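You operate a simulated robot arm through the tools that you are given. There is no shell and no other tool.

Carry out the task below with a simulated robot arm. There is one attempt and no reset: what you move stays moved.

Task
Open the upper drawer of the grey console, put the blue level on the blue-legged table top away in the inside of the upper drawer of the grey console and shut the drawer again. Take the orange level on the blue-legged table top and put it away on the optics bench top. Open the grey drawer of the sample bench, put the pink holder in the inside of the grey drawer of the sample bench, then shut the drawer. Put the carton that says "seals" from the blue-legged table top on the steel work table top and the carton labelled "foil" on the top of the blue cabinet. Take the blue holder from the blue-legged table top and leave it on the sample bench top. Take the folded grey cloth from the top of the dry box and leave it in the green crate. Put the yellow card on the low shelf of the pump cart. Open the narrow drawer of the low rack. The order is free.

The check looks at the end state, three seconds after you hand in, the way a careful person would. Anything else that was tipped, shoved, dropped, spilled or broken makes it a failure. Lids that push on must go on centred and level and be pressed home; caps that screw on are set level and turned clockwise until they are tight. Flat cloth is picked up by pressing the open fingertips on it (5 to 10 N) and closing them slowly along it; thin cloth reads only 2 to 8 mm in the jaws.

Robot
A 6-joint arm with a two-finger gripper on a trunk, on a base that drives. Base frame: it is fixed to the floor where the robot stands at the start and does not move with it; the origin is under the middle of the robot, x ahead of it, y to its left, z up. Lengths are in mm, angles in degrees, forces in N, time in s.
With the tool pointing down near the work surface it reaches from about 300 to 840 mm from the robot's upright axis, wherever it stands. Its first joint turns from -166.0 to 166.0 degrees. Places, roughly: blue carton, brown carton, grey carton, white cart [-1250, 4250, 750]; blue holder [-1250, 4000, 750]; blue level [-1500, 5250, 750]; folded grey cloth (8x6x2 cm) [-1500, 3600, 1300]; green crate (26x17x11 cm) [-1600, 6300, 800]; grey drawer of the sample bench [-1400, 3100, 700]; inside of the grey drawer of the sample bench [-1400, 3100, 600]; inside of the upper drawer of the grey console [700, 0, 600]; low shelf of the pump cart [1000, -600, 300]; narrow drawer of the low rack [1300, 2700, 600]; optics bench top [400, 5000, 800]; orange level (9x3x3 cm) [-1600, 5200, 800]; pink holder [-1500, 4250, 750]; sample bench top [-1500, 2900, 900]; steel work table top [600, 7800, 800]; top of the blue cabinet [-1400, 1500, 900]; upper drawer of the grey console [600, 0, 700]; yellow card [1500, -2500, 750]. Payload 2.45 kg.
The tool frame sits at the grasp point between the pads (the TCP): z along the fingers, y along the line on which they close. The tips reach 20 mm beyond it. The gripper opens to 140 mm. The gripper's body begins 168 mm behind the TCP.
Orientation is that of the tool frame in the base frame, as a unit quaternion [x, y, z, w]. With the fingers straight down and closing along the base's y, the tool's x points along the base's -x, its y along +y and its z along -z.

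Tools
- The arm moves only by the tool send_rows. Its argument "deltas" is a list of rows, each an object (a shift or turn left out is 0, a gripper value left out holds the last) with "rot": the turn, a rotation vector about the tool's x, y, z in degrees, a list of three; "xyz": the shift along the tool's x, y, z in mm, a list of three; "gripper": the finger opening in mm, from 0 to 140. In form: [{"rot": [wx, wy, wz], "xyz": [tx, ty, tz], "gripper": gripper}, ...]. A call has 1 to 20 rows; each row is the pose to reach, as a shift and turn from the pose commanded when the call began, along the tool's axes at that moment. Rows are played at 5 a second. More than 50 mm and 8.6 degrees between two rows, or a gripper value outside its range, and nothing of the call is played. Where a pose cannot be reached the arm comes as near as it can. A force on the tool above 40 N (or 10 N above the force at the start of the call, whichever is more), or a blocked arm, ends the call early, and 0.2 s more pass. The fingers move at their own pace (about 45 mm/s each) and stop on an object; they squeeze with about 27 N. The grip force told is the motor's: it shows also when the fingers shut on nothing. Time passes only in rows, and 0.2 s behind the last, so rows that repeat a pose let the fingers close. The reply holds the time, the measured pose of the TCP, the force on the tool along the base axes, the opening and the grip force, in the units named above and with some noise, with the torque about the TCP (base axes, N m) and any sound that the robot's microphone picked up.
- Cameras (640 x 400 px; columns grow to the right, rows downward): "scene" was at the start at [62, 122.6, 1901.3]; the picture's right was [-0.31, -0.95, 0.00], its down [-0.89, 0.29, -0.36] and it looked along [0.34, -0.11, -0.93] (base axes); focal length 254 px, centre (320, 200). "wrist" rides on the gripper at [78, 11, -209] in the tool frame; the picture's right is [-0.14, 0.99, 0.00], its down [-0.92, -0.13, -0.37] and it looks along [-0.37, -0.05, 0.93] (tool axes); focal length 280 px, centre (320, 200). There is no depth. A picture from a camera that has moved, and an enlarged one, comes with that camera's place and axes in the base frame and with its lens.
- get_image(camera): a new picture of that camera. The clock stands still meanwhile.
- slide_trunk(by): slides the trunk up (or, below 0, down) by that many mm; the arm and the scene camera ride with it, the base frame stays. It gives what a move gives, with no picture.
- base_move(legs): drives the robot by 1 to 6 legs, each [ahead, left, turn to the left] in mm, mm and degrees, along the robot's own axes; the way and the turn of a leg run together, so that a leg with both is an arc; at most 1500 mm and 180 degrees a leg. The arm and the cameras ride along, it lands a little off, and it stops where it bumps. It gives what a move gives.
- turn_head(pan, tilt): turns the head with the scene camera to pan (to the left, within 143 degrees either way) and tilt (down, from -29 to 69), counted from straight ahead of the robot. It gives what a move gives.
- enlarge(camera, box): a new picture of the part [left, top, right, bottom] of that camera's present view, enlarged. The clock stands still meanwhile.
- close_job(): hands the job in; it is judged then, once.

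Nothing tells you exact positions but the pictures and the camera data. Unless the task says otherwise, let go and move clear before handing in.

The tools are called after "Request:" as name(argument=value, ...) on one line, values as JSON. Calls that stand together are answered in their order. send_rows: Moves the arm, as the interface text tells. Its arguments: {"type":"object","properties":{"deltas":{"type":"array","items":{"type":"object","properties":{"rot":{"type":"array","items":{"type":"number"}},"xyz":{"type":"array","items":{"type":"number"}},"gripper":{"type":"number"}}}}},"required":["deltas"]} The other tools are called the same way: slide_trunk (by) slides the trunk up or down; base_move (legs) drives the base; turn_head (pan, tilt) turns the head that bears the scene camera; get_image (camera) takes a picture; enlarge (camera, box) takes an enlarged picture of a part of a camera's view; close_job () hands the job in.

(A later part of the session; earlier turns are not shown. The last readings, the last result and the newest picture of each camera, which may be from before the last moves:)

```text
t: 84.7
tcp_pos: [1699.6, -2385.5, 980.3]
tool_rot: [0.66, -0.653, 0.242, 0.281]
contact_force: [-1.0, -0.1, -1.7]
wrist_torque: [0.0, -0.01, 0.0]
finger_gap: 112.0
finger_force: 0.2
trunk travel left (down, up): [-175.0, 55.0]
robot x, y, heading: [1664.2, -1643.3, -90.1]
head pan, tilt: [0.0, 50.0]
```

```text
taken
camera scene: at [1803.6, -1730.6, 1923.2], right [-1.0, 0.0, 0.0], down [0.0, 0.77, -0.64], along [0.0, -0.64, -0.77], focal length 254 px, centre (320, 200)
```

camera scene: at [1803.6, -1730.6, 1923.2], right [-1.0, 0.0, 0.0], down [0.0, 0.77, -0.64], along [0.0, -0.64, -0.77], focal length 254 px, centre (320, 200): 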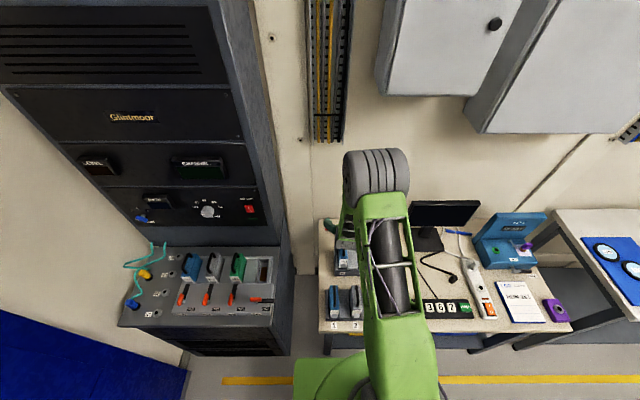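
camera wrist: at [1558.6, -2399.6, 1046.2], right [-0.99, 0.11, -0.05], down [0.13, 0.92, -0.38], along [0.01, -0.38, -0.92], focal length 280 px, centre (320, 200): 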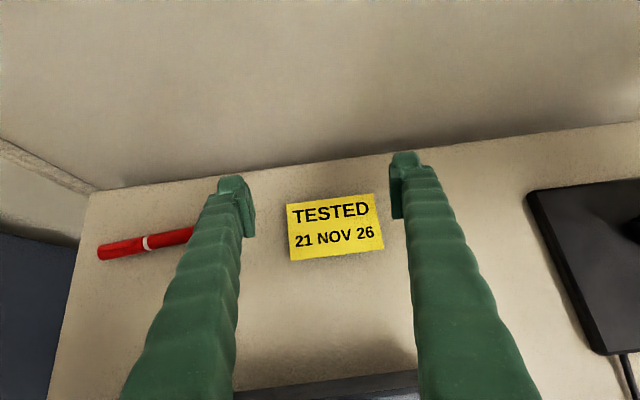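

The base shifted left. Now I'll move laterally back over the card and down, with the roll correction.

Request:
send_rows(deltas=[{"rot": [0.7, 0.4, 0.4], "xyz": [0, 47, 0]}, {"rot": [1.4, 0.8, 0.9], "xyz": [0, 94, 0]}, {"rot": [2.0, 1.2, 1.3], "xyz": [0, 140.6, 0]}, {"rot": [2.7, 1.56, 1.73], "xyz": [-5, 140.6, 40]}, {"rot": [2.7, 1.56, 1.73], "xyz": [-10, 140.6, 80]}, {"rot": [2.7, 1.56, 1.73], "xyz": [-15, 140.6, 120]}, {"rot": [2.7, 1.56, 1.73], "xyz": [-18.5, 140.6, 159]}, {"rot": [2.7, 1.56, 1.73], "xyz": [-18.5, 140.6, 159]}])

Request:
get_image(camera="wrist")

```text
t: 86.5
tcp_pos: [1569.1, -2480.6, 860.6]
tool_rot: [0.656, -0.652, 0.233, 0.301]
contact_force: [0.3, -0.2, 0.9]
wrist_torque: [-0.02, -0.04, -0.02]
finger_gap: 111.7
finger_force: 0.0
out of reach, approached as far as the arm can: row 1, 2, 3, 4, 5, 6, 7, 8
trunk travel left (down, up): [-175.0, 55.0]
robot x, y, heading: [1665.1, -1644.7, -90.1]
head pan, tilt: [0.0, 50.0]
```

```text
taken
camera wrist: at [1579.0, -2389.6, 1064.4], right [-0.99, 0.13, -0.01], down [0.12, 0.91, -0.39], along [-0.05, -0.39, -0.92], focal length 280 px, centre (320, 200)
```

wrist: 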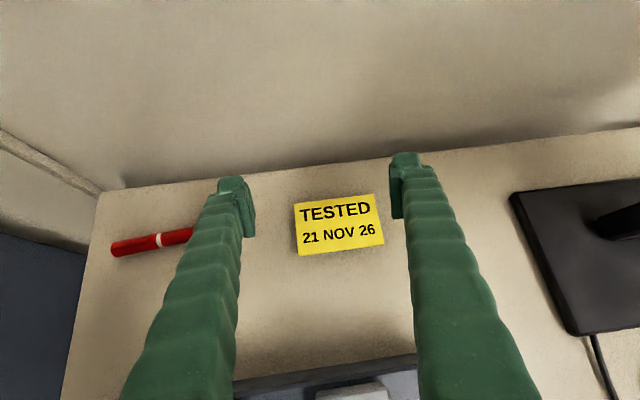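

That made the roll worse, so the limit lies the other way. I'll back off and shift the base to the right instead.

Request:
send_rows(deltas=[{"xyz": [0, 0, -45]}, {"xyz": [5, 0, -90]}, {"xyz": [10, 0, -135]}, {"xyz": [20, 0, -175]}])

Request:
base_move(legs=[[0, -260, 0]])

Request:
get_image(camera="scene")

```text
t: 87.5
tcp_pos: [1585.3, -2371.0, 998.5]
tool_rot: [0.656, -0.652, 0.232, 0.301]
contact_force: [-0.4, 0.4, -0.2]
wrist_torque: [-0.03, -0.02, 0.02]
finger_gap: 112.1
finger_force: 0.1
trunk travel left (down, up): [-175.0, 55.0]
robot x, y, heading: [1660.6, -1640.5, -90.1]
head pan, tilt: [0.0, 50.0]
```

```text
t: 90.3
tcp_pos: [1325.5, -2372.7, 998.0]
tool_rot: [0.656, -0.652, 0.232, 0.301]
contact_force: [0.5, -0.2, 0.2]
wrist_torque: [0.03, 0.0, 0.03]
finger_gap: 112.0
finger_force: 0.1
trunk travel left (down, up): [-175.0, 55.0]
robot x, y, heading: [1402.5, -1642.6, -90.0]
head pan, tilt: [0.0, 50.0]
```

```text
taken
camera scene: at [1541.9, -1730.3, 1923.3], right [-1.0, 0.0, 0.0], down [0.0, 0.77, -0.64], along [0.0, -0.64, -0.77], focal length 254 px, centre (320, 200)
```

scene: 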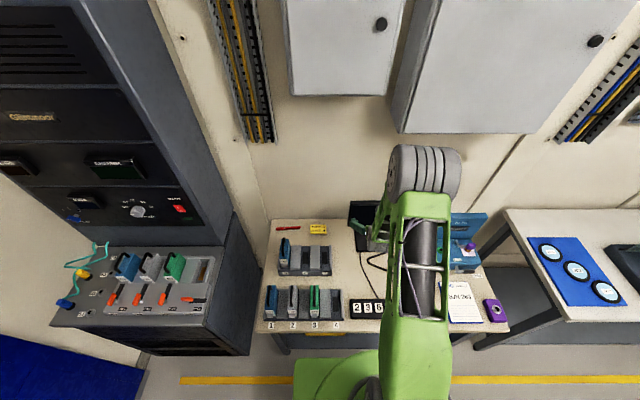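

The arm is now right of the card near the monitor without contact. I'll move it sideways to over the card, then down, with the roll correction.

Request:
send_rows(deltas=[{"rot": [0, 0, 0], "xyz": [0, -45, -10]}, {"rot": [1.0, 0.1, 0.5], "xyz": [0, -90, -10]}, {"rot": [2.0, 0.2, 1.0], "xyz": [0, -135, -10]}, {"rot": [3.0, 0.4, 1.5], "xyz": [0, -180, -10]}, {"rot": [4.0, 0.5, 2.0], "xyz": [0, -220, 0]}, {"rot": [5.03, 0.65, 2.44], "xyz": [-2, -240.5, 35]}, {"rot": [5.03, 0.65, 2.44], "xyz": [-5, -240.5, 75]}, {"rot": [5.03, 0.65, 2.44], "xyz": [-8, -240.5, 115]}, {"rot": [5.03, 0.65, 2.44], "xyz": [-9.9, -240.5, 153]}, {"rot": [5.03, 0.65, 2.44], "xyz": [-9.9, -240.5, 153]}])

Request:
get_image(camera="wrist")

```text
t: 92.5
tcp_pos: [1551.5, -2478.7, 861.5]
tool_rot: [0.654, -0.653, 0.271, 0.27]
contact_force: [0.2, -0.4, -0.1]
wrist_torque: [0.0, 0.02, 0.01]
finger_gap: 112.1
finger_force: 0.1
trunk travel left (down, up): [-175.0, 55.0]
robot x, y, heading: [1402.7, -1640.6, -89.8]
head pan, tilt: [0.0, 50.0]
```

```text
taken
camera wrist: at [1539.1, -2386.2, 1064.6], right [-0.99, 0.1, -0.1], down [0.13, 0.91, -0.39], along [0.05, -0.4, -0.92], focal length 280 px, centre (320, 200)
```

wrist: 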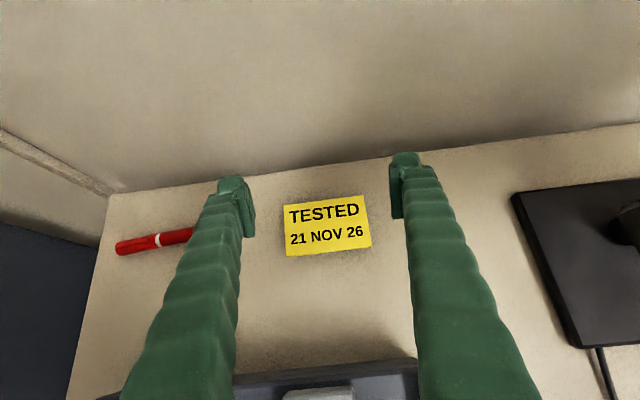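

Orientation is exact now and the fingers straddle the card. I'll descend in small steps until the tips touch the desk.

Request:
send_rows(deltas=[{"xyz": [-14, 0, 14]}, {"xyz": [-24, 0, 24]}, {"xyz": [-31, 0, 31]}])

Request:
send_rows(deltas=[{"xyz": [-1.4, 0, 1.4]}, {"xyz": [-2.8, 0, 2.8]}])

Request:
get_image(camera="wrist")

```text
t: 93.3
tcp_pos: [1551.6, -2480.2, 816.0]
tool_rot: [0.653, -0.653, 0.271, 0.271]
contact_force: [0.5, 0.1, -0.3]
wrist_torque: [-0.01, 0.0, -0.04]
finger_gap: 111.9
finger_force: 0.2
trunk travel left (down, up): [-175.0, 55.0]
robot x, y, heading: [1404.2, -1641.3, -89.8]
head pan, tilt: [0.0, 50.0]
```

```text
t: 93.9
tcp_pos: [1552.0, -2479.9, 813.2]
tool_rot: [0.653, -0.653, 0.27, 0.27]
contact_force: [0.1, 0.2, 0.3]
wrist_torque: [0.0, 0.02, 0.01]
finger_gap: 111.8
finger_force: 0.1
trunk travel left (down, up): [-175.0, 55.0]
robot x, y, heading: [1401.8, -1646.1, -90.2]
head pan, tilt: [0.0, 50.0]
```

```text
taken
camera wrist: at [1539.3, -2387.0, 1016.7], right [-0.99, 0.1, -0.1], down [0.13, 0.91, -0.39], along [0.05, -0.4, -0.92], focal length 280 px, centre (320, 200)
```

wrist: 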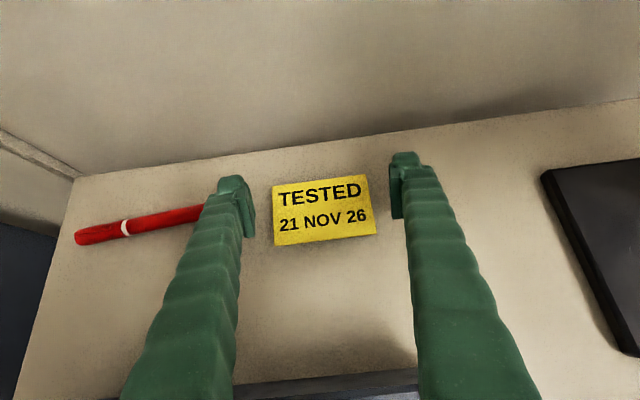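

Card is centred between the fingers. I continue down in small steps to find the desk surface.

Request:
send_rows(deltas=[{"xyz": [-1.4, 0, 1.4]}, {"xyz": [-2.8, 0, 2.8]}])

Request:
send_rows(deltas=[{"xyz": [-1.4, 0, 1.4]}, {"xyz": [-2.8, 0, 2.8]}])

Request:
send_rows(deltas=[{"xyz": [-1.0, 0, 1.0]}, {"xyz": [-2.0, 0, 2.0]}])

```text
t: 94.5
tcp_pos: [1551.6, -2479.8, 809.0]
tool_rot: [0.654, -0.653, 0.272, 0.27]
contact_force: [0.6, -0.3, 0.2]
wrist_torque: [-0.01, 0.01, 0.0]
finger_gap: 111.8
finger_force: 0.1
trunk travel left (down, up): [-175.0, 55.0]
robot x, y, heading: [1399.7, -1644.4, -89.9]
head pan, tilt: [0.0, 50.0]
```

```text
t: 95.1
tcp_pos: [1550.5, -2479.7, 805.8]
tool_rot: [0.654, -0.653, 0.271, 0.27]
contact_force: [0.4, -0.3, 0.4]
wrist_torque: [0.0, -0.03, 0.01]
finger_gap: 111.9
finger_force: 0.0
trunk travel left (down, up): [-175.0, 55.0]
robot x, y, heading: [1403.7, -1639.6, -90.0]
head pan, tilt: [0.0, 50.0]
```

```text
t: 95.7
tcp_pos: [1550.5, -2478.7, 802.1]
tool_rot: [0.653, -0.653, 0.271, 0.27]
contact_force: [0.6, -0.1, 0.1]
wrist_torque: [0.04, -0.02, -0.01]
finger_gap: 112.0
finger_force: 0.1
trunk travel left (down, up): [-175.0, 55.0]
robot x, y, heading: [1403.3, -1648.2, -90.0]
head pan, tilt: [0.0, 50.0]
```

No contact yet at TCP z 802; I continue stepping down.

Request:
send_rows(deltas=[{"xyz": [-1.0, 0, 1.0]}, {"xyz": [-2.0, 0, 2.0]}])

Request:
send_rows(deltas=[{"xyz": [-1.0, 0, 1.0]}, {"xyz": [-2.0, 0, 2.0]}])

Request:
get_image(camera="wrist")

```text
t: 96.3
tcp_pos: [1551.0, -2479.2, 801.2]
tool_rot: [0.653, -0.653, 0.272, 0.271]
contact_force: [0.8, 4.0, 9.0]
wrist_torque: [0.17, 0.22, -0.11]
finger_gap: 112.5
finger_force: 0.0
trunk travel left (down, up): [-175.0, 55.0]
robot x, y, heading: [1404.4, -1643.2, -89.9]
head pan, tilt: [0.0, 50.0]
```

```text
t: 96.9
tcp_pos: [1550.8, -2479.0, 801.5]
tool_rot: [0.653, -0.652, 0.273, 0.272]
contact_force: [-0.5, 9.3, 27.0]
wrist_torque: [0.33, 0.64, 0.05]
finger_gap: 112.6
finger_force: 0.0
trunk travel left (down, up): [-175.0, 55.0]
robot x, y, heading: [1401.5, -1644.7, -90.2]
head pan, tilt: [0.0, 50.0]
```

```text
taken
camera wrist: at [1539.2, -2385.4, 1003.6], right [-0.99, 0.1, -0.1], down [0.13, 0.91, -0.4], along [0.05, -0.41, -0.91], focal length 280 px, centre (320, 200)
```

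wrist: 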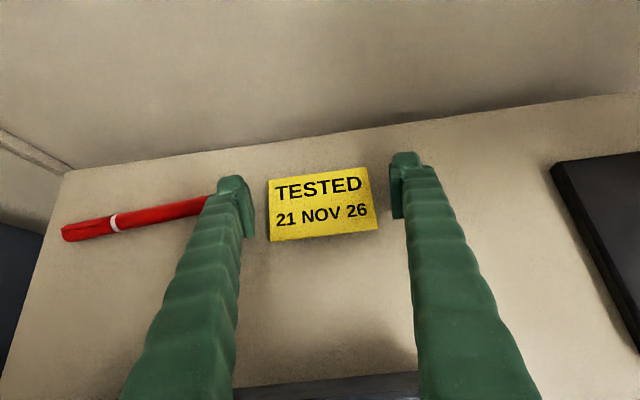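

The tips touched the desk at TCP z about 801. I'll ease the pressure and close on the card.

Request:
send_rows(deltas=[{"xyz": [1.6, 0, -1.6]}, {"xyz": [1.6, 0, -1.6], "gripper": 95}, {"xyz": [1.6, 0, -1.6], "gripper": 88}, {"xyz": [1.6, 0, -1.6], "gripper": 60}, {"xyz": [1.6, 0, -1.6], "gripper": 60}, {"xyz": [1.6, 0, -1.6], "gripper": 60}])

Request:
get_image(camera="wrist")

```text
t: 97.9
tcp_pos: [1544.2, -2482.7, 803.1]
tool_rot: [-0.649, 0.655, -0.274, -0.275]
contact_force: [-6.0, 2.0, 14.6]
wrist_torque: [0.11, 0.49, 0.03]
finger_gap: 85.1
finger_force: 18.7
trunk travel left (down, up): [-175.0, 55.0]
robot x, y, heading: [1402.7, -1645.1, -90.3]
head pan, tilt: [0.0, 50.0]
stopped in row 4: the force on the tool passed its limit at 48 N (the readings are from after the stop); the commanded pose is now the measured one
```

```text
taken
camera wrist: at [1533.7, -2388.3, 1005.6], right [-0.99, 0.11, -0.1], down [0.14, 0.91, -0.4], along [0.05, -0.41, -0.91], focal length 280 px, centre (320, 200)
```

wrist: 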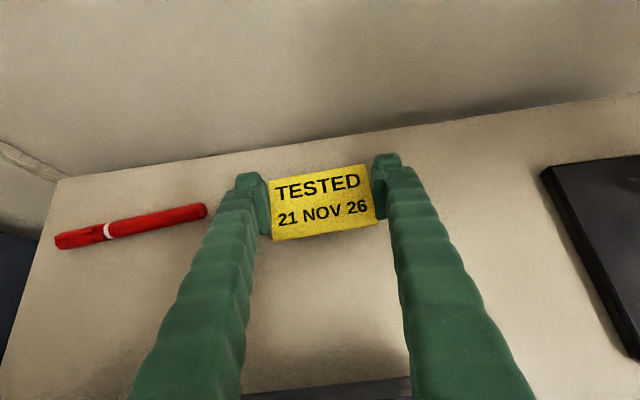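

The fingers hold the card at 85 mm. I'll keep squeezing and lift a bit to check.

Request:
send_rows(deltas=[{"xyz": [0.4, 0, -0.4], "gripper": 60}, {"xyz": [0.7, 0, -0.7], "gripper": 60}, {"xyz": [0.7, 0, -0.7], "gripper": 60}])

Request:
send_rows(deltas=[{"xyz": [5, 0, -5]}, {"xyz": [12, 0, -12]}, {"xyz": [20, 0, -20]}, {"xyz": [30, 0, -30]}])

Request:
get_image(camera="wrist")

```text
t: 98.7
tcp_pos: [1546.6, -2482.6, 802.5]
tool_rot: [-0.65, 0.655, -0.272, -0.273]
contact_force: [-2.5, -6.5, 15.1]
wrist_torque: [-0.07, 0.14, 0.04]
finger_gap: 84.2
finger_force: 26.9
trunk travel left (down, up): [-175.0, 55.0]
robot x, y, heading: [1403.9, -1644.7, -89.9]
head pan, tilt: [0.0, 50.0]
```

```text
t: 99.7
tcp_pos: [1544.8, -2481.0, 843.2]
tool_rot: [-0.65, 0.656, -0.27, -0.273]
contact_force: [-0.8, -0.5, -0.5]
wrist_torque: [-0.01, 0.01, -0.03]
finger_gap: 84.3
finger_force: 27.0
trunk travel left (down, up): [-175.0, 55.0]
robot x, y, heading: [1401.5, -1641.7, -90.5]
head pan, tilt: [0.0, 50.0]
```

```text
taken
camera wrist: at [1533.9, -2387.0, 1046.3], right [-0.99, 0.11, -0.1], down [0.14, 0.91, -0.39], along [0.05, -0.4, -0.91], focal length 280 px, centre (320, 200)
```

wrist: 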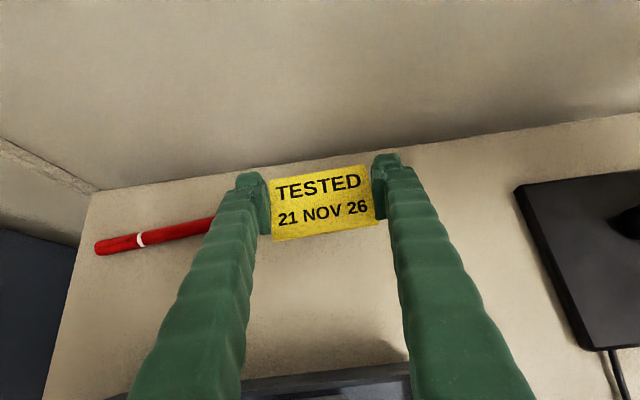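

The card is held. I'll lift it away from the desk and back off, then look at the pump cart.

Request:
send_rows(deltas=[{"xyz": [20, 0, -40]}, {"xyz": [40, 0, -80]}, {"xyz": [60, 0, -120]}, {"xyz": [75, 0, -160]}])

Request:
base_move(legs=[[250, 0, 0]])

```text
t: 100.7
tcp_pos: [1545.0, -2420.5, 1009.7]
tool_rot: [-0.651, 0.655, -0.27, -0.272]
contact_force: [0.5, -0.8, -0.4]
wrist_torque: [-0.01, 0.0, 0.01]
finger_gap: 84.0
finger_force: 26.9
trunk travel left (down, up): [-175.0, 55.0]
robot x, y, heading: [1401.3, -1644.1, -90.0]
head pan, tilt: [0.0, 50.0]
```

```text
t: 101.9
tcp_pos: [1545.9, -2493.9, 1009.7]
tool_rot: [-0.651, 0.654, -0.272, -0.273]
contact_force: [-0.6, 0.3, 0.3]
wrist_torque: [-0.05, -0.04, 0.0]
finger_gap: 84.1
finger_force: 26.9
trunk travel left (down, up): [-175.0, 55.0]
robot x, y, heading: [1401.4, -1719.6, -89.9]
head pan, tilt: [0.0, 50.0]
stopped in leg 1: the robot was blocked; the commanded pose is now the measured one
```

I mistakenly drove forward instead of back and the base bumped at y -1720. I'll back away and check that nothing on the desk has shifted.

Request:
base_move(legs=[[-300, 0, 0]])

Request:
get_image(camera="scene")

Request:
get_image(camera="wrist")

```text
t: 104.0
tcp_pos: [1546.0, -2196.9, 1009.3]
tool_rot: [-0.652, 0.654, -0.271, -0.272]
contact_force: [0.6, 0.9, -0.9]
wrist_torque: [-0.01, 0.01, 0.0]
finger_gap: 84.1
finger_force: 27.0
trunk travel left (down, up): [-175.0, 55.0]
robot x, y, heading: [1401.6, -1421.8, -89.6]
head pan, tilt: [0.0, 50.0]
```

```text
taken
camera scene: at [1539.4, -1506.2, 1923.3], right [-1.0, 0.0, 0.0], down [0.0, 0.77, -0.64], along [0.0, -0.64, -0.77], focal length 254 px, centre (320, 200)
```

scene: 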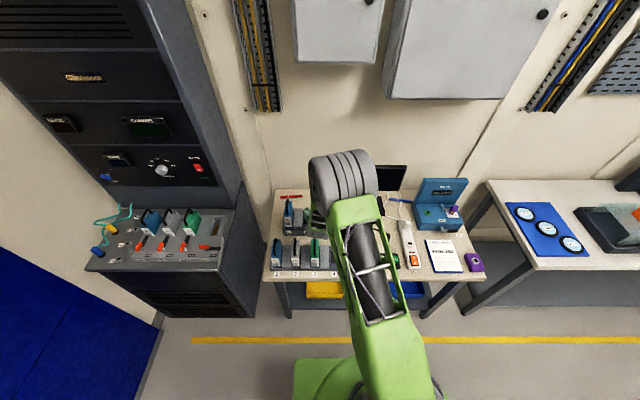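

```text
taken
camera wrist: at [1534.0, -2103.7, 1212.0], right [-0.99, 0.1, -0.1], down [0.13, 0.91, -0.39], along [0.05, -0.4, -0.91], focal length 280 px, centre (320, 200)
```

wrist: 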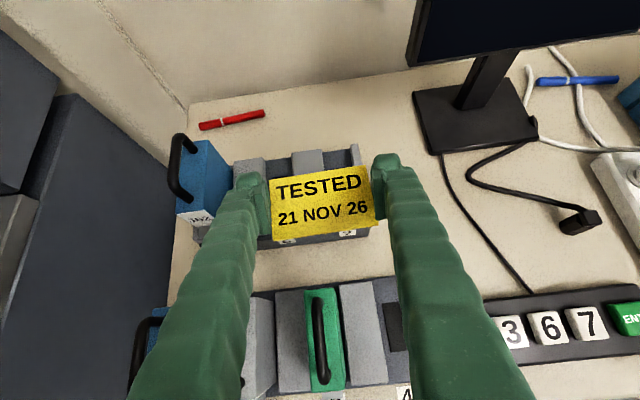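

Nothing on the desk appears moved, and the card is held. Now I look back at the pump cart.

Request:
turn_head(pan=-140, tilt=45)

Request:
get_image(camera="scene")

```text
t: 106.2
tcp_pos: [1545.2, -2197.2, 1007.9]
tool_rot: [-0.652, 0.654, -0.272, -0.272]
contact_force: [1.0, -0.8, -0.9]
wrist_torque: [-0.01, 0.01, -0.02]
finger_gap: 83.9
finger_force: 27.0
trunk travel left (down, up): [-175.0, 55.0]
robot x, y, heading: [1403.7, -1421.5, -90.0]
head pan, tilt: [-140.0, 45.0]
```

```text
taken
camera scene: at [1486.8, -1368.3, 1930.1], right [0.76, 0.65, 0.0], down [0.46, -0.54, -0.71], along [-0.46, 0.54, -0.71], focal length 254 px, centre (320, 200)
```

scene: 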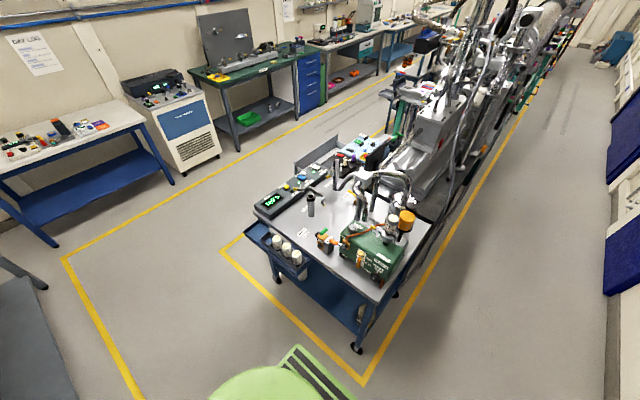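

The pump cart's low blue shelf is visible from its south side. I'll enlarge to see what is on it.

Request:
enlarge(camera="scene", box=[230, 180, 450, 360])

```text
2.22 times, centred on (340, 270) of scene
camera zoom: at [1486.8, -1368.3, 1930.1], right [0.76, 0.65, 0.0], down [0.46, -0.54, -0.71], along [-0.46, 0.54, -0.71], focal length 564 px, centre (276, 44)
```

zoom: 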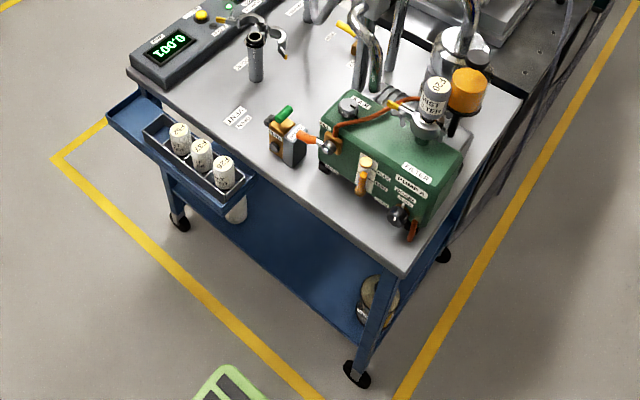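

The shelf has free space on its south side around x 1110, between a bottle and a spool. I'll raise the arm, drive to the open area to turn around, and then come alongside the cart.

Request:
send_rows(deltas=[{"xyz": [24, 0, -38]}, {"xyz": [48, 0, -76]}, {"xyz": [65, 0, -115]}, {"xyz": [75, 0, -155]}])

Request:
base_move(legs=[[0, -1450, 0]])

Request:
turn_head(pan=-90, tilt=45)

Request:
get_image(camera="scene")

```text
t: 107.2
tcp_pos: [1542.8, -2139.1, 1171.8]
tool_rot: [-0.652, 0.654, -0.271, -0.273]
contact_force: [-0.8, 0.0, 0.0]
wrist_torque: [-0.05, -0.03, 0.03]
finger_gap: 83.9
finger_force: 26.7
trunk travel left (down, up): [-175.0, 55.0]
robot x, y, heading: [1401.4, -1421.0, -89.8]
head pan, tilt: [-140.0, 45.0]
```

```text
t: 120.2
tcp_pos: [83.0, -2145.7, 1171.6]
tool_rot: [-0.653, 0.653, -0.272, -0.271]
contact_force: [-0.2, -0.3, -0.2]
wrist_torque: [-0.05, 0.0, 0.04]
finger_gap: 84.0
finger_force: 26.7
trunk travel left (down, up): [-175.0, 55.0]
robot x, y, heading: [-56.7, -1426.4, -89.8]
head pan, tilt: [-140.0, 45.0]
```

```text
t: 121.3
tcp_pos: [82.7, -2145.6, 1170.4]
tool_rot: [-0.653, 0.653, -0.272, -0.272]
contact_force: [0.1, 0.0, -0.3]
wrist_torque: [0.03, -0.02, -0.01]
finger_gap: 83.8
finger_force: 27.0
trunk travel left (down, up): [-175.0, 55.0]
robot x, y, heading: [-62.4, -1423.7, -89.7]
head pan, tilt: [-90.0, 45.0]
```

```text
taken
camera scene: at [-5.1, -1435.6, 1930.1], right [0.0, 1.0, 0.0], down [0.71, 0.0, -0.71], along [-0.71, 0.0, -0.71], focal length 254 px, centre (320, 200)
```

scene: 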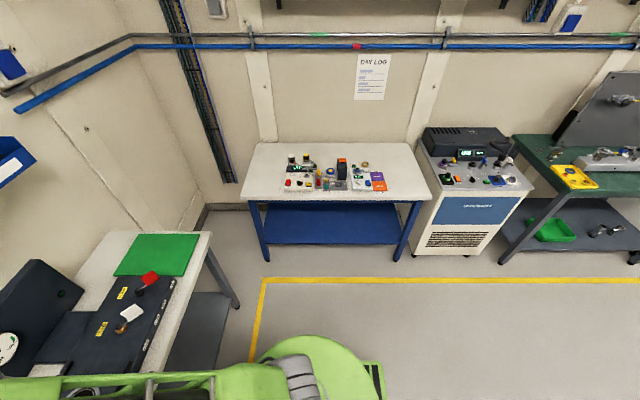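

The area is clear. I'll turn around on the spot (arm swinging over the open west side) to face +y.

Request:
base_move(legs=[[-60, -140, 0], [0, 0, -90], [0, 0, -90]])

Request:
send_rows(deltas=[{"xyz": [-30, 0, -20]}, {"xyz": [-60, 0, -40]}, {"xyz": [-90, 0, -55]}, {"xyz": [-115, 0, -65]}])

Request:
turn_head(pan=-60, tilt=45)

Request:
get_image(camera="scene")

```text
t: 130.9
tcp_pos: [-335.5, -644.4, 1169.3]
tool_rot: [0.66, 0.646, 0.274, -0.269]
contact_force: [0.3, -0.2, 0.6]
wrist_torque: [0.0, 0.02, 0.0]
finger_gap: 83.4
finger_force: 26.9
trunk travel left (down, up): [-175.0, 55.0]
robot x, y, heading: [-204.5, -1365.0, 89.2]
head pan, tilt: [-90.0, 45.0]
```

```text
t: 131.9
tcp_pos: [-339.1, -770.1, 1135.3]
tool_rot: [0.659, 0.647, 0.274, -0.269]
contact_force: [-1.3, -1.3, -1.2]
wrist_torque: [0.02, -0.01, -0.01]
finger_gap: 83.4
finger_force: 27.1
trunk travel left (down, up): [-175.0, 55.0]
robot x, y, heading: [-202.2, -1363.5, 89.0]
head pan, tilt: [-90.0, 45.0]
```

```text
t: 132.8
tcp_pos: [-337.7, -769.5, 1135.6]
tool_rot: [0.659, 0.646, 0.275, -0.269]
contact_force: [0.3, 0.4, -1.3]
wrist_torque: [0.03, 0.0, 0.0]
finger_gap: 83.6
finger_force: 26.7
trunk travel left (down, up): [-175.0, 55.0]
robot x, y, heading: [-205.8, -1362.6, 89.1]
head pan, tilt: [-60.0, 45.0]
```

```text
taken
camera scene: at [-273.2, -1314.7, 1930.1], right [0.49, -0.87, 0.0], down [-0.62, -0.34, -0.71], along [0.62, 0.34, -0.71], focal length 254 px, centre (320, 200)
```

scene: 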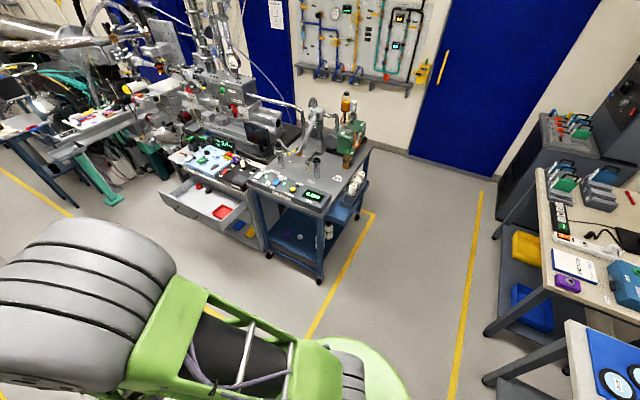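

From here I can see the cart's west end, with its low shelf open. I'll enlarge it.

Request:
enlarge(camera="scene", box=[230, 150, 390, 290])

```text
2.86 times, centred on (310, 220) of scene
camera zoom: at [-273.2, -1314.7, 1930.1], right [0.49, -0.87, 0.0], down [-0.62, -0.34, -0.71], along [0.62, 0.34, -0.71], focal length 726 px, centre (349, 143)
```

zoom: 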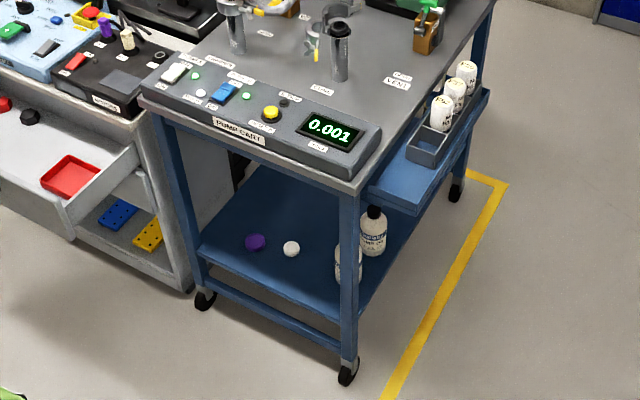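

The south side shelf is free between x 880 and 1270. I'll drive along the aisle to stand south of the cart facing it.

Request:
base_move(legs=[[-130, 0, 0.9], [0, -1435, 0]])

Request:
turn_head(pan=0, tilt=55)

Request:
get_image(camera="scene")

Request:
get_image(camera="wrist")

```text
t: 146.4
tcp_pos: [1081.3, -897.3, 1135.3]
tool_rot: [0.654, 0.651, 0.273, -0.271]
contact_force: [0.1, 0.3, -0.7]
wrist_torque: [0.0, 0.02, 0.0]
finger_gap: 83.3
finger_force: 26.8
trunk travel left (down, up): [-175.0, 55.0]
robot x, y, heading: [1222.7, -1489.0, 90.1]
head pan, tilt: [-60.0, 45.0]
```

```text
t: 147.7
tcp_pos: [1081.2, -897.5, 1134.8]
tool_rot: [0.654, 0.651, 0.273, -0.271]
contact_force: [-0.8, 1.3, 0.2]
wrist_torque: [0.01, -0.02, -0.01]
finger_gap: 83.5
finger_force: 27.0
trunk travel left (down, up): [-175.0, 55.0]
robot x, y, heading: [1226.1, -1491.6, 90.2]
head pan, tilt: [0.0, 55.0]
```

```text
taken
camera scene: at [1085.2, -1409.3, 1916.7], right [1.0, 0.0, 0.0], down [0.0, -0.82, -0.57], along [0.0, 0.57, -0.82], focal length 254 px, centre (320, 200)
```

scene: 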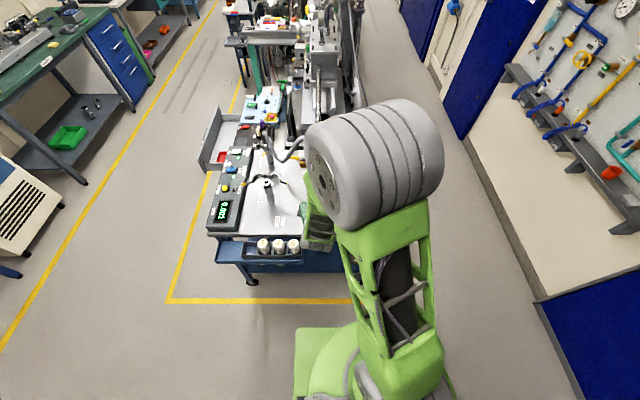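

```text
taken
camera wrist: at [1090.9, -991.0, 1338.2], right [0.99, -0.1, -0.1], down [-0.13, -0.91, -0.39], along [-0.05, 0.4, -0.91], focal length 280 px, centre (320, 200)
```

wrist: 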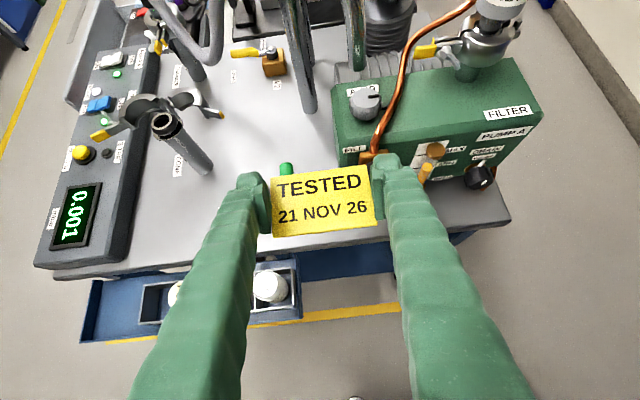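

The card is over the cart's south edge; the cart top is about z 870 with its edge at y -870, and the bottle tray ends near x 994. I'll shift right and back, lower the trunk, then lower the arm in front of the cart.

Request:
base_move(legs=[[-50, -75, 0]])

Request:
slide_trunk(by=-175)

Request:
get_image(camera="wrist")

```text
t: 149.1
tcp_pos: [1156.0, -948.5, 1135.5]
tool_rot: [0.653, 0.652, 0.272, -0.272]
contact_force: [-0.3, 0.4, -1.0]
wrist_torque: [0.02, 0.02, 0.03]
finger_gap: 83.8
finger_force: 27.0
trunk travel left (down, up): [-175.0, 55.0]
robot x, y, heading: [1299.0, -1537.4, 90.3]
head pan, tilt: [0.0, 55.0]
```

```text
t: 151.0
tcp_pos: [1153.9, -946.6, 961.3]
tool_rot: [0.653, 0.653, 0.272, -0.271]
contact_force: [-0.1, -0.7, -0.9]
wrist_torque: [0.0, 0.01, -0.01]
finger_gap: 83.5
finger_force: 26.5
trunk travel left (down, up): [0.0, 230.0]
robot x, y, heading: [1304.2, -1537.1, 90.2]
head pan, tilt: [0.0, 55.0]
```

```text
taken
camera wrist: at [1165.3, -1040.4, 1163.3], right [0.99, -0.1, -0.1], down [-0.13, -0.91, -0.39], along [-0.05, 0.4, -0.91], focal length 280 px, centre (320, 200)
```

wrist: 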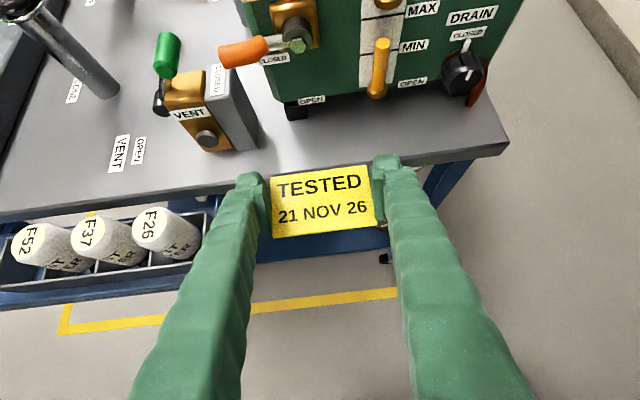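

Clear of the edge by 40 mm. Now descending in front of the cart.

Request:
send_rows(deltas=[{"xyz": [-31, 0, 31]}, {"xyz": [-62, 0, 62]}, {"xyz": [-93, 0, 93]}, {"xyz": [-124, 0, 124]}, {"xyz": [-155, 0, 155]}, {"xyz": [-186, 0, 186]}, {"xyz": [-217, 0, 217]}, {"xyz": [-248, 0, 248]}, {"xyz": [-279, 0, 279]}, {"xyz": [-310, 0, 310]}])

Request:
get_image(camera="wrist")

Request:
get_image(camera="scene")

```text
t: 153.2
tcp_pos: [1124.7, -861.7, 515.7]
tool_rot: [0.647, 0.666, 0.298, -0.222]
contact_force: [-0.3, -0.1, 0.9]
wrist_torque: [0.0, -0.01, 0.03]
finger_gap: 83.6
finger_force: 26.5
out of reach, approached as far as the arm can: row 1, 2, 3, 4, 5, 6, 7, 8, 9, 10
trunk travel left (down, up): [0.0, 230.0]
robot x, y, heading: [1296.9, -1536.1, 90.2]
head pan, tilt: [0.0, 55.0]
```

```text
taken
camera wrist: at [1109.5, -948.3, 721.9], right [0.99, -0.11, 0.02], down [-0.1, -0.92, -0.37], along [0.06, 0.37, -0.93], focal length 280 px, centre (320, 200)
```

wrist: 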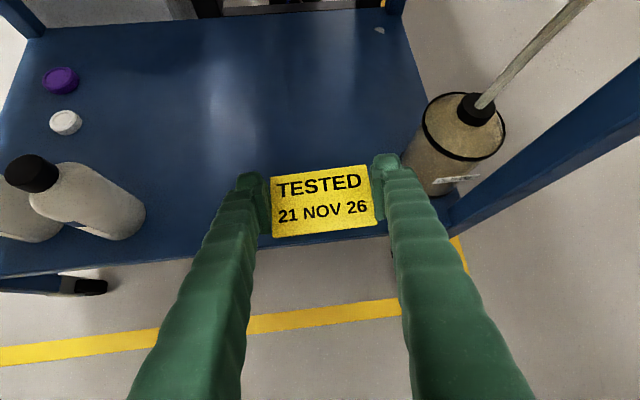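

```text
taken
camera scene: at [1160.2, -1458.8, 1741.8], right [1.0, 0.0, 0.0], down [0.0, -0.82, -0.57], along [0.0, 0.57, -0.82], focal length 254 px, centre (320, 200)
```

scene: 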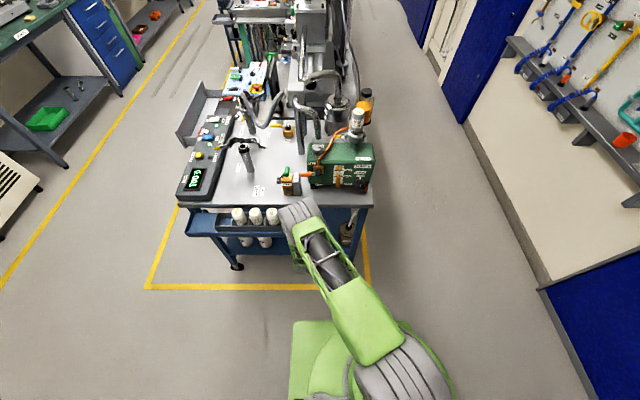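

The arm hit a wrist limit while descending, drifting forward a bit; nothing touched. I'll allow the tool to yaw about 12° to the right, level the card, and pull back.

Request:
send_rows(deltas=[{"rot": [-1.6, 0.5, 6.2], "xyz": [-25, 13, -22]}, {"rot": [-3.25, 1.1, 12.4], "xyz": [-51, 26, -44]}, {"rot": [-3.25, 1.1, 12.4], "xyz": [-51, 26, -44]}])

Request:
get_image(camera="wrist")

```text
t: 154.0
tcp_pos: [1108.0, -871.8, 507.2]
tool_rot: [0.718, 0.586, 0.312, -0.207]
contact_force: [0.4, 0.4, -0.9]
wrist_torque: [0.01, 0.03, -0.04]
finger_gap: 83.6
finger_force: 27.2
out of reach, approached as far as the arm can: row 1, 2, 3
trunk travel left (down, up): [0.0, 230.0]
robot x, y, heading: [1300.7, -1543.4, 90.2]
head pan, tilt: [0.0, 55.0]
```

```text
taken
camera wrist: at [1085.5, -957.9, 712.6], right [0.95, -0.32, -0.03], down [-0.31, -0.87, -0.38], along [0.1, 0.37, -0.92], focal length 280 px, centre (320, 200)
```

wrist: 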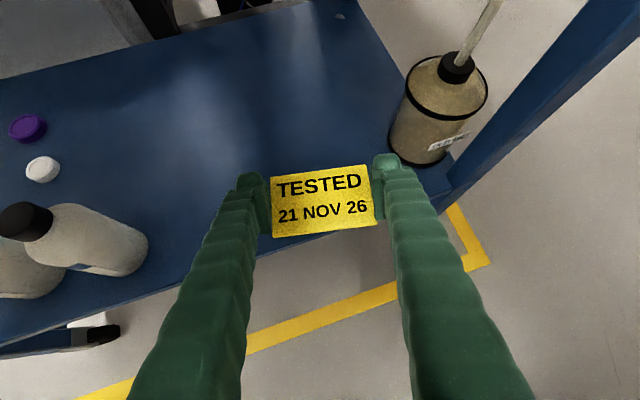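

The card is above the shelf's front edge. I'll move forward and down over the free shelf area.

Request:
send_rows(deltas=[{"xyz": [1, -4, 42]}, {"rot": [0.6, 0, 0.8], "xyz": [2.5, -8, 85]}, {"rot": [1.5, 0, 1.9], "xyz": [-10, -14, 128]}, {"rot": [2.3, 0, 2.9], "xyz": [-22.7, -21, 170.6]}, {"rot": [2.3, 0, 2.9], "xyz": [-22.7, -21, 170.6]}])

Request:
get_image(camera="wrist")

Request:
get_image(camera="scene")

```text
t: 155.2
tcp_pos: [1126.6, -778.4, 386.5]
tool_rot: [0.728, 0.575, 0.294, -0.23]
contact_force: [-0.6, 0.9, -0.9]
wrist_torque: [0.01, 0.03, 0.03]
finger_gap: 83.6
finger_force: 26.7
out of reach, approached as far as the arm can: row 4, 5
trunk travel left (down, up): [0.0, 230.0]
robot x, y, heading: [1306.2, -1536.9, 90.2]
head pan, tilt: [0.0, 55.0]
```

```text
taken
camera wrist: at [1113.6, -866.5, 591.8], right [0.94, -0.33, -0.09], down [-0.34, -0.86, -0.37], along [0.04, 0.38, -0.92], focal length 280 px, centre (320, 200)
```

wrist: 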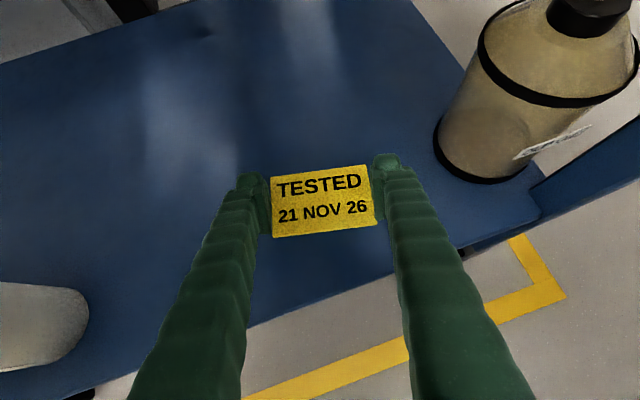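

```text
taken
camera scene: at [1160.1, -1458.7, 1741.8], right [1.0, 0.0, 0.0], down [0.0, -0.82, -0.57], along [0.0, 0.57, -0.82], focal length 254 px, centre (320, 200)
```

scene: 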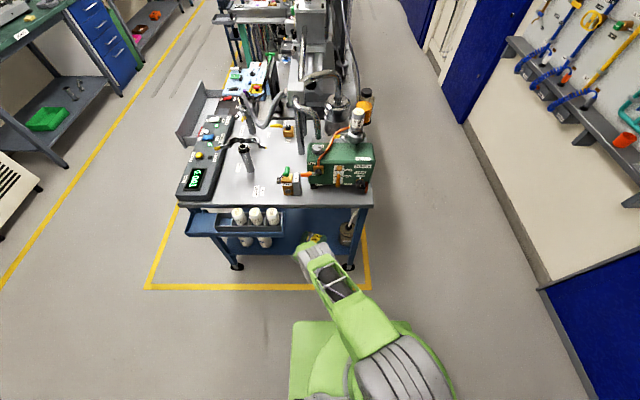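

The card is level above free shelf space. Now lowering to the shelf.

Request:
send_rows(deltas=[{"xyz": [-10, 0, 10.5]}, {"xyz": [-20, 0, 21]}, {"xyz": [-28, 0, 29]}])

Request:
get_image(camera="wrist")

```text
t: 156.0
tcp_pos: [1131.4, -789.3, 379.1]
tool_rot: [0.728, 0.574, 0.296, -0.229]
contact_force: [-0.2, -0.3, -0.3]
wrist_torque: [0.02, -0.04, 0.0]
finger_gap: 83.5
finger_force: 26.6
out of reach, approached as far as the arm can: row 1, 2, 3
trunk travel left (down, up): [0.0, 230.0]
robot x, y, heading: [1302.1, -1539.2, 90.3]
head pan, tilt: [0.0, 55.0]
```

```text
taken
camera wrist: at [1118.8, -877.8, 585.7], right [0.94, -0.33, -0.09], down [-0.34, -0.86, -0.37], along [0.04, 0.38, -0.92], focal length 280 px, centre (320, 200)
```

wrist: 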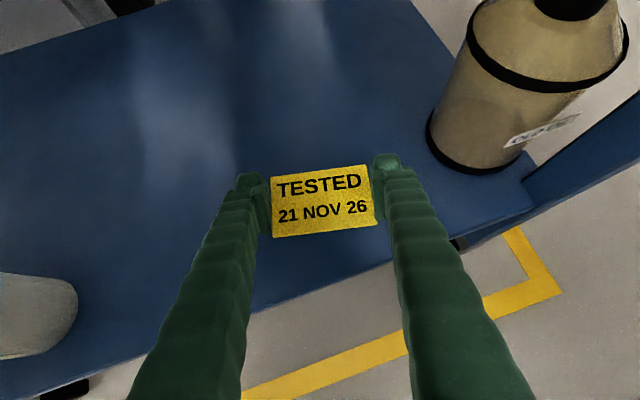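

The arm is at full stretch toward the shelf. I'll move the base forward about 130 mm and then lower the card closer to the robot.

Request:
base_move(legs=[[110, 0, 0]])

Request:
send_rows(deltas=[{"xyz": [-25, 5, -7]}, {"xyz": [-45, 9, -14]}, {"xyz": [-65, 14, -5]}, {"xyz": [-75, 16, 5]}, {"xyz": [-75, 16, 5]}])

Request:
get_image(camera="wrist")

```text
t: 157.2
tcp_pos: [1130.6, -680.2, 380.3]
tool_rot: [0.729, 0.574, 0.295, -0.229]
contact_force: [0.5, 0.0, -0.3]
wrist_torque: [0.01, -0.01, 0.01]
finger_gap: 83.5
finger_force: 27.3
trunk travel left (down, up): [0.0, 230.0]
robot x, y, heading: [1304.3, -1427.9, 90.4]
head pan, tilt: [0.0, 55.0]
```

```text
t: 158.4
tcp_pos: [1137.4, -740.0, 358.6]
tool_rot: [0.729, 0.574, 0.295, -0.228]
contact_force: [-0.3, 0.9, -0.8]
wrist_torque: [0.02, 0.02, -0.01]
finger_gap: 83.5
finger_force: 27.1
out of reach, approached as far as the arm can: row 2, 3, 4, 5
trunk travel left (down, up): [0.0, 230.0]
robot x, y, heading: [1300.0, -1428.9, 90.3]
head pan, tilt: [0.0, 55.0]
```

```text
taken
camera wrist: at [1124.2, -828.1, 564.0], right [0.94, -0.33, -0.09], down [-0.34, -0.86, -0.37], along [0.04, 0.38, -0.92], focal length 280 px, centre (320, 200)
```

wrist: 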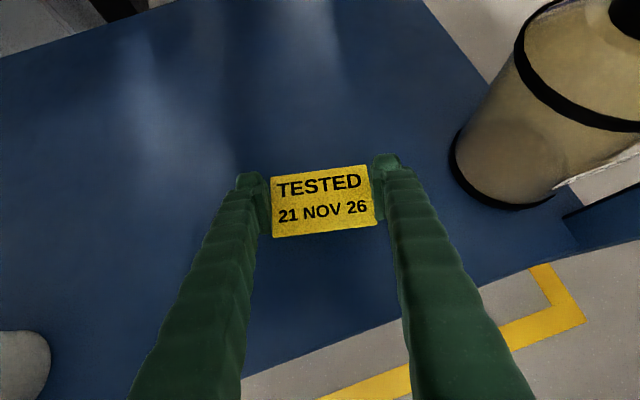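

The arm cannot get lower at this tilt. I'll make the tool a bit steeper (about 13° less tilt) to reach further down toward the shelf.

Request:
send_rows(deltas=[{"rot": [0, -6.5, 0], "xyz": [-15, 3.5, -5]}, {"rot": [0, -13, 0], "xyz": [-31, 7, -9]}, {"rot": [0, -13, 0], "xyz": [-31, 7, -9]}])

Request:
get_image(camera="wrist")

```text
t: 159.2
tcp_pos: [1136.7, -769.3, 342.6]
tool_rot: [0.757, 0.597, 0.21, -0.162]
contact_force: [0.2, -0.2, -0.5]
wrist_torque: [-0.02, 0.01, -0.03]
finger_gap: 83.4
finger_force: 26.6
trunk travel left (down, up): [0.0, 230.0]
robot x, y, heading: [1302.8, -1430.5, 90.1]
head pan, tilt: [0.0, 55.0]
```

```text
taken
camera wrist: at [1136.1, -810.6, 563.4], right [0.94, -0.35, -0.07], down [-0.35, -0.92, -0.15], along [-0.01, 0.17, -0.99], focal length 280 px, centre (320, 200)
```

wrist: 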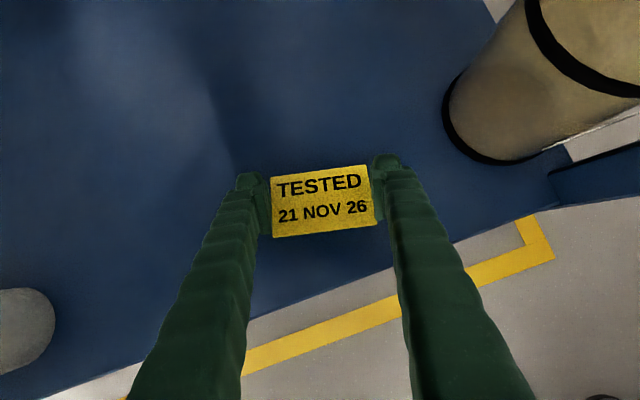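

Reached z 343 with tilt of 31°. I'll lower in small steps until the card touches the shelf.

Request:
send_rows(deltas=[{"xyz": [-1.5, 0, 2.6]}, {"xyz": [-3, 0, 5.2]}, {"xyz": [-4, 0, 6.9]}])

Request:
send_rows(deltas=[{"xyz": [-1, 0, 1.7]}, {"xyz": [-2, 0, 3.4]}])

Request:
send_rows(deltas=[{"xyz": [-1, 0, 1.7]}, {"xyz": [-2, 0, 3.4]}])

```text
t: 160.0
tcp_pos: [1135.5, -770.1, 333.9]
tool_rot: [0.757, 0.598, 0.209, -0.163]
contact_force: [-0.5, 0.2, -0.9]
wrist_torque: [0.01, 0.01, -0.01]
finger_gap: 83.6
finger_force: 27.6
trunk travel left (down, up): [0.0, 230.0]
robot x, y, heading: [1304.7, -1428.3, 90.4]
head pan, tilt: [0.0, 55.0]
```

```text
t: 160.6
tcp_pos: [1137.2, -768.1, 332.7]
tool_rot: [0.757, 0.597, 0.21, -0.163]
contact_force: [0.5, 0.5, 0.2]
wrist_torque: [0.0, 0.02, -0.01]
finger_gap: 83.5
finger_force: 26.9
trunk travel left (down, up): [0.0, 230.0]
robot x, y, heading: [1302.7, -1428.8, 90.2]
head pan, tilt: [0.0, 55.0]
```

```text
t: 161.2
tcp_pos: [1137.0, -768.5, 329.4]
tool_rot: [0.756, 0.597, 0.212, -0.164]
contact_force: [1.1, -2.0, 9.9]
wrist_torque: [-0.04, -0.26, -0.04]
finger_gap: 83.4
finger_force: 27.4
trunk travel left (down, up): [0.0, 230.0]
robot x, y, heading: [1301.3, -1433.4, 90.0]
head pan, tilt: [0.0, 55.0]
```

The card touches the shelf (10 N). I'll open the fingers and withdraw upward and back.

Request:
send_rows(deltas=[{"gripper": 100}, {"gripper": 104}, {"gripper": 104}])

Request:
send_rows(deltas=[{"xyz": [8, 0, -14]}, {"xyz": [16, 0, -30]}, {"xyz": [16, 0, -60]}])

Request:
get_image(camera="wrist")

```text
t: 162.0
tcp_pos: [1137.2, -769.0, 327.5]
tool_rot: [0.756, 0.598, 0.21, -0.164]
contact_force: [0.5, -0.5, 0.6]
wrist_torque: [0.02, 0.03, 0.01]
finger_gap: 103.9
finger_force: 0.0
trunk travel left (down, up): [0.0, 230.0]
robot x, y, heading: [1300.2, -1432.1, 90.4]
head pan, tilt: [0.0, 55.0]
```

```text
t: 162.8
tcp_pos: [1133.0, -786.4, 388.1]
tool_rot: [0.757, 0.597, 0.209, -0.163]
contact_force: [0.1, 0.4, -0.5]
wrist_torque: [0.02, 0.04, 0.04]
finger_gap: 103.9
finger_force: 0.1
trunk travel left (down, up): [0.0, 230.0]
robot x, y, heading: [1302.4, -1433.4, 90.3]
head pan, tilt: [0.0, 55.0]
```

```text
taken
camera wrist: at [1132.1, -826.8, 607.8], right [0.94, -0.35, -0.07], down [-0.35, -0.92, -0.16], along [-0.01, 0.17, -0.99], focal length 280 px, centre (320, 200)
```

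wrist: 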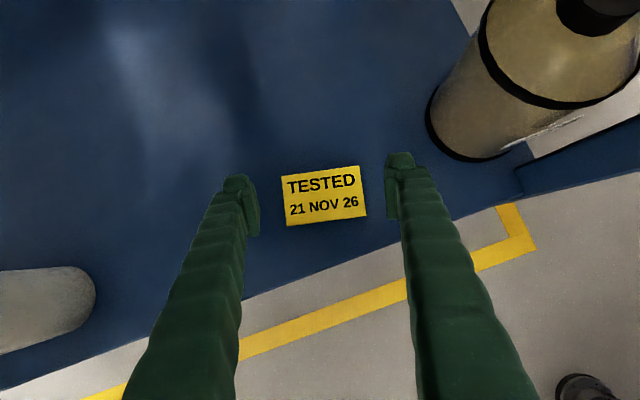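

The card lies flat on the low shelf. I'll back out from beneath the cart top.

Request:
base_move(legs=[[-110, 0, 0]])

Request:
send_rows(deltas=[{"xyz": [-25, 0, -15]}, {"xyz": [-50, 0, -30]}, {"xyz": [-75, 0, -45]}, {"xyz": [-75, 0, -45]}])

Request:
get_image(camera="scene")

Request:
get_image(camera="wrist")

```text
t: 164.0
tcp_pos: [1133.9, -893.4, 388.3]
tool_rot: [0.757, 0.597, 0.21, -0.163]
contact_force: [-0.8, -0.4, 0.7]
wrist_torque: [-0.03, 0.01, 0.01]
finger_gap: 104.0
finger_force: 0.1
trunk travel left (down, up): [0.0, 230.0]
robot x, y, heading: [1301.8, -1542.0, 90.2]
head pan, tilt: [0.0, 55.0]
```

```text
t: 165.0
tcp_pos: [1093.7, -953.7, 375.5]
tool_rot: [0.757, 0.599, 0.217, -0.148]
contact_force: [0.0, -0.1, -0.5]
wrist_torque: [0.04, 0.01, -0.01]
finger_gap: 104.2
finger_force: 0.0
out of reach, approached as far as the arm can: row 1, 2, 3, 4
trunk travel left (down, up): [0.0, 230.0]
robot x, y, heading: [1302.4, -1536.6, 90.4]
head pan, tilt: [0.0, 55.0]
```

```text
taken
camera scene: at [1159.7, -1458.7, 1741.7], right [1.0, 0.01, 0.0], down [0.0, -0.82, -0.57], along [0.0, 0.57, -0.82], focal length 254 px, centre (320, 200)
```

scene: 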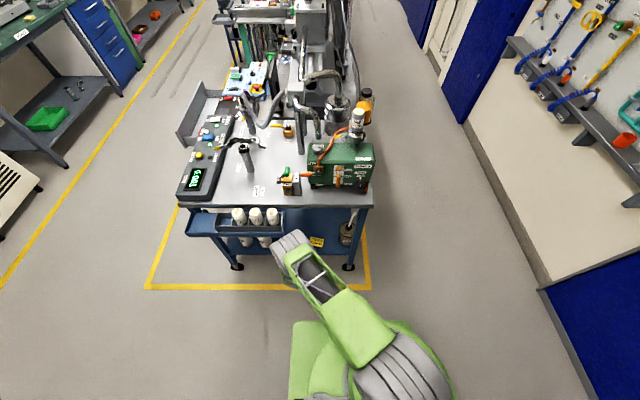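

```text
taken
camera wrist: at [1087.1, -991.4, 596.0], right [0.94, -0.35, -0.03], down [-0.35, -0.92, -0.15], along [0.02, 0.16, -0.99], focal length 280 px, centre (320, 200)
```

wrist: 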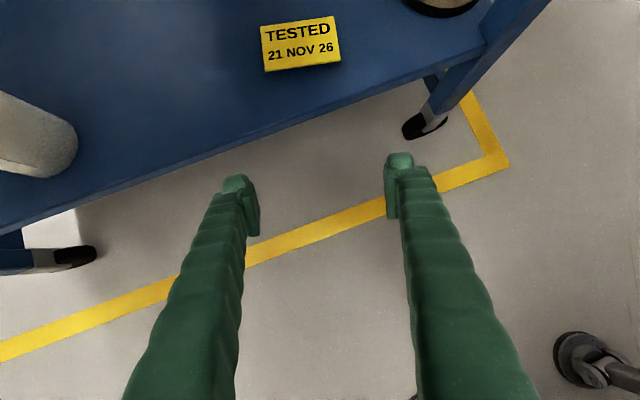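

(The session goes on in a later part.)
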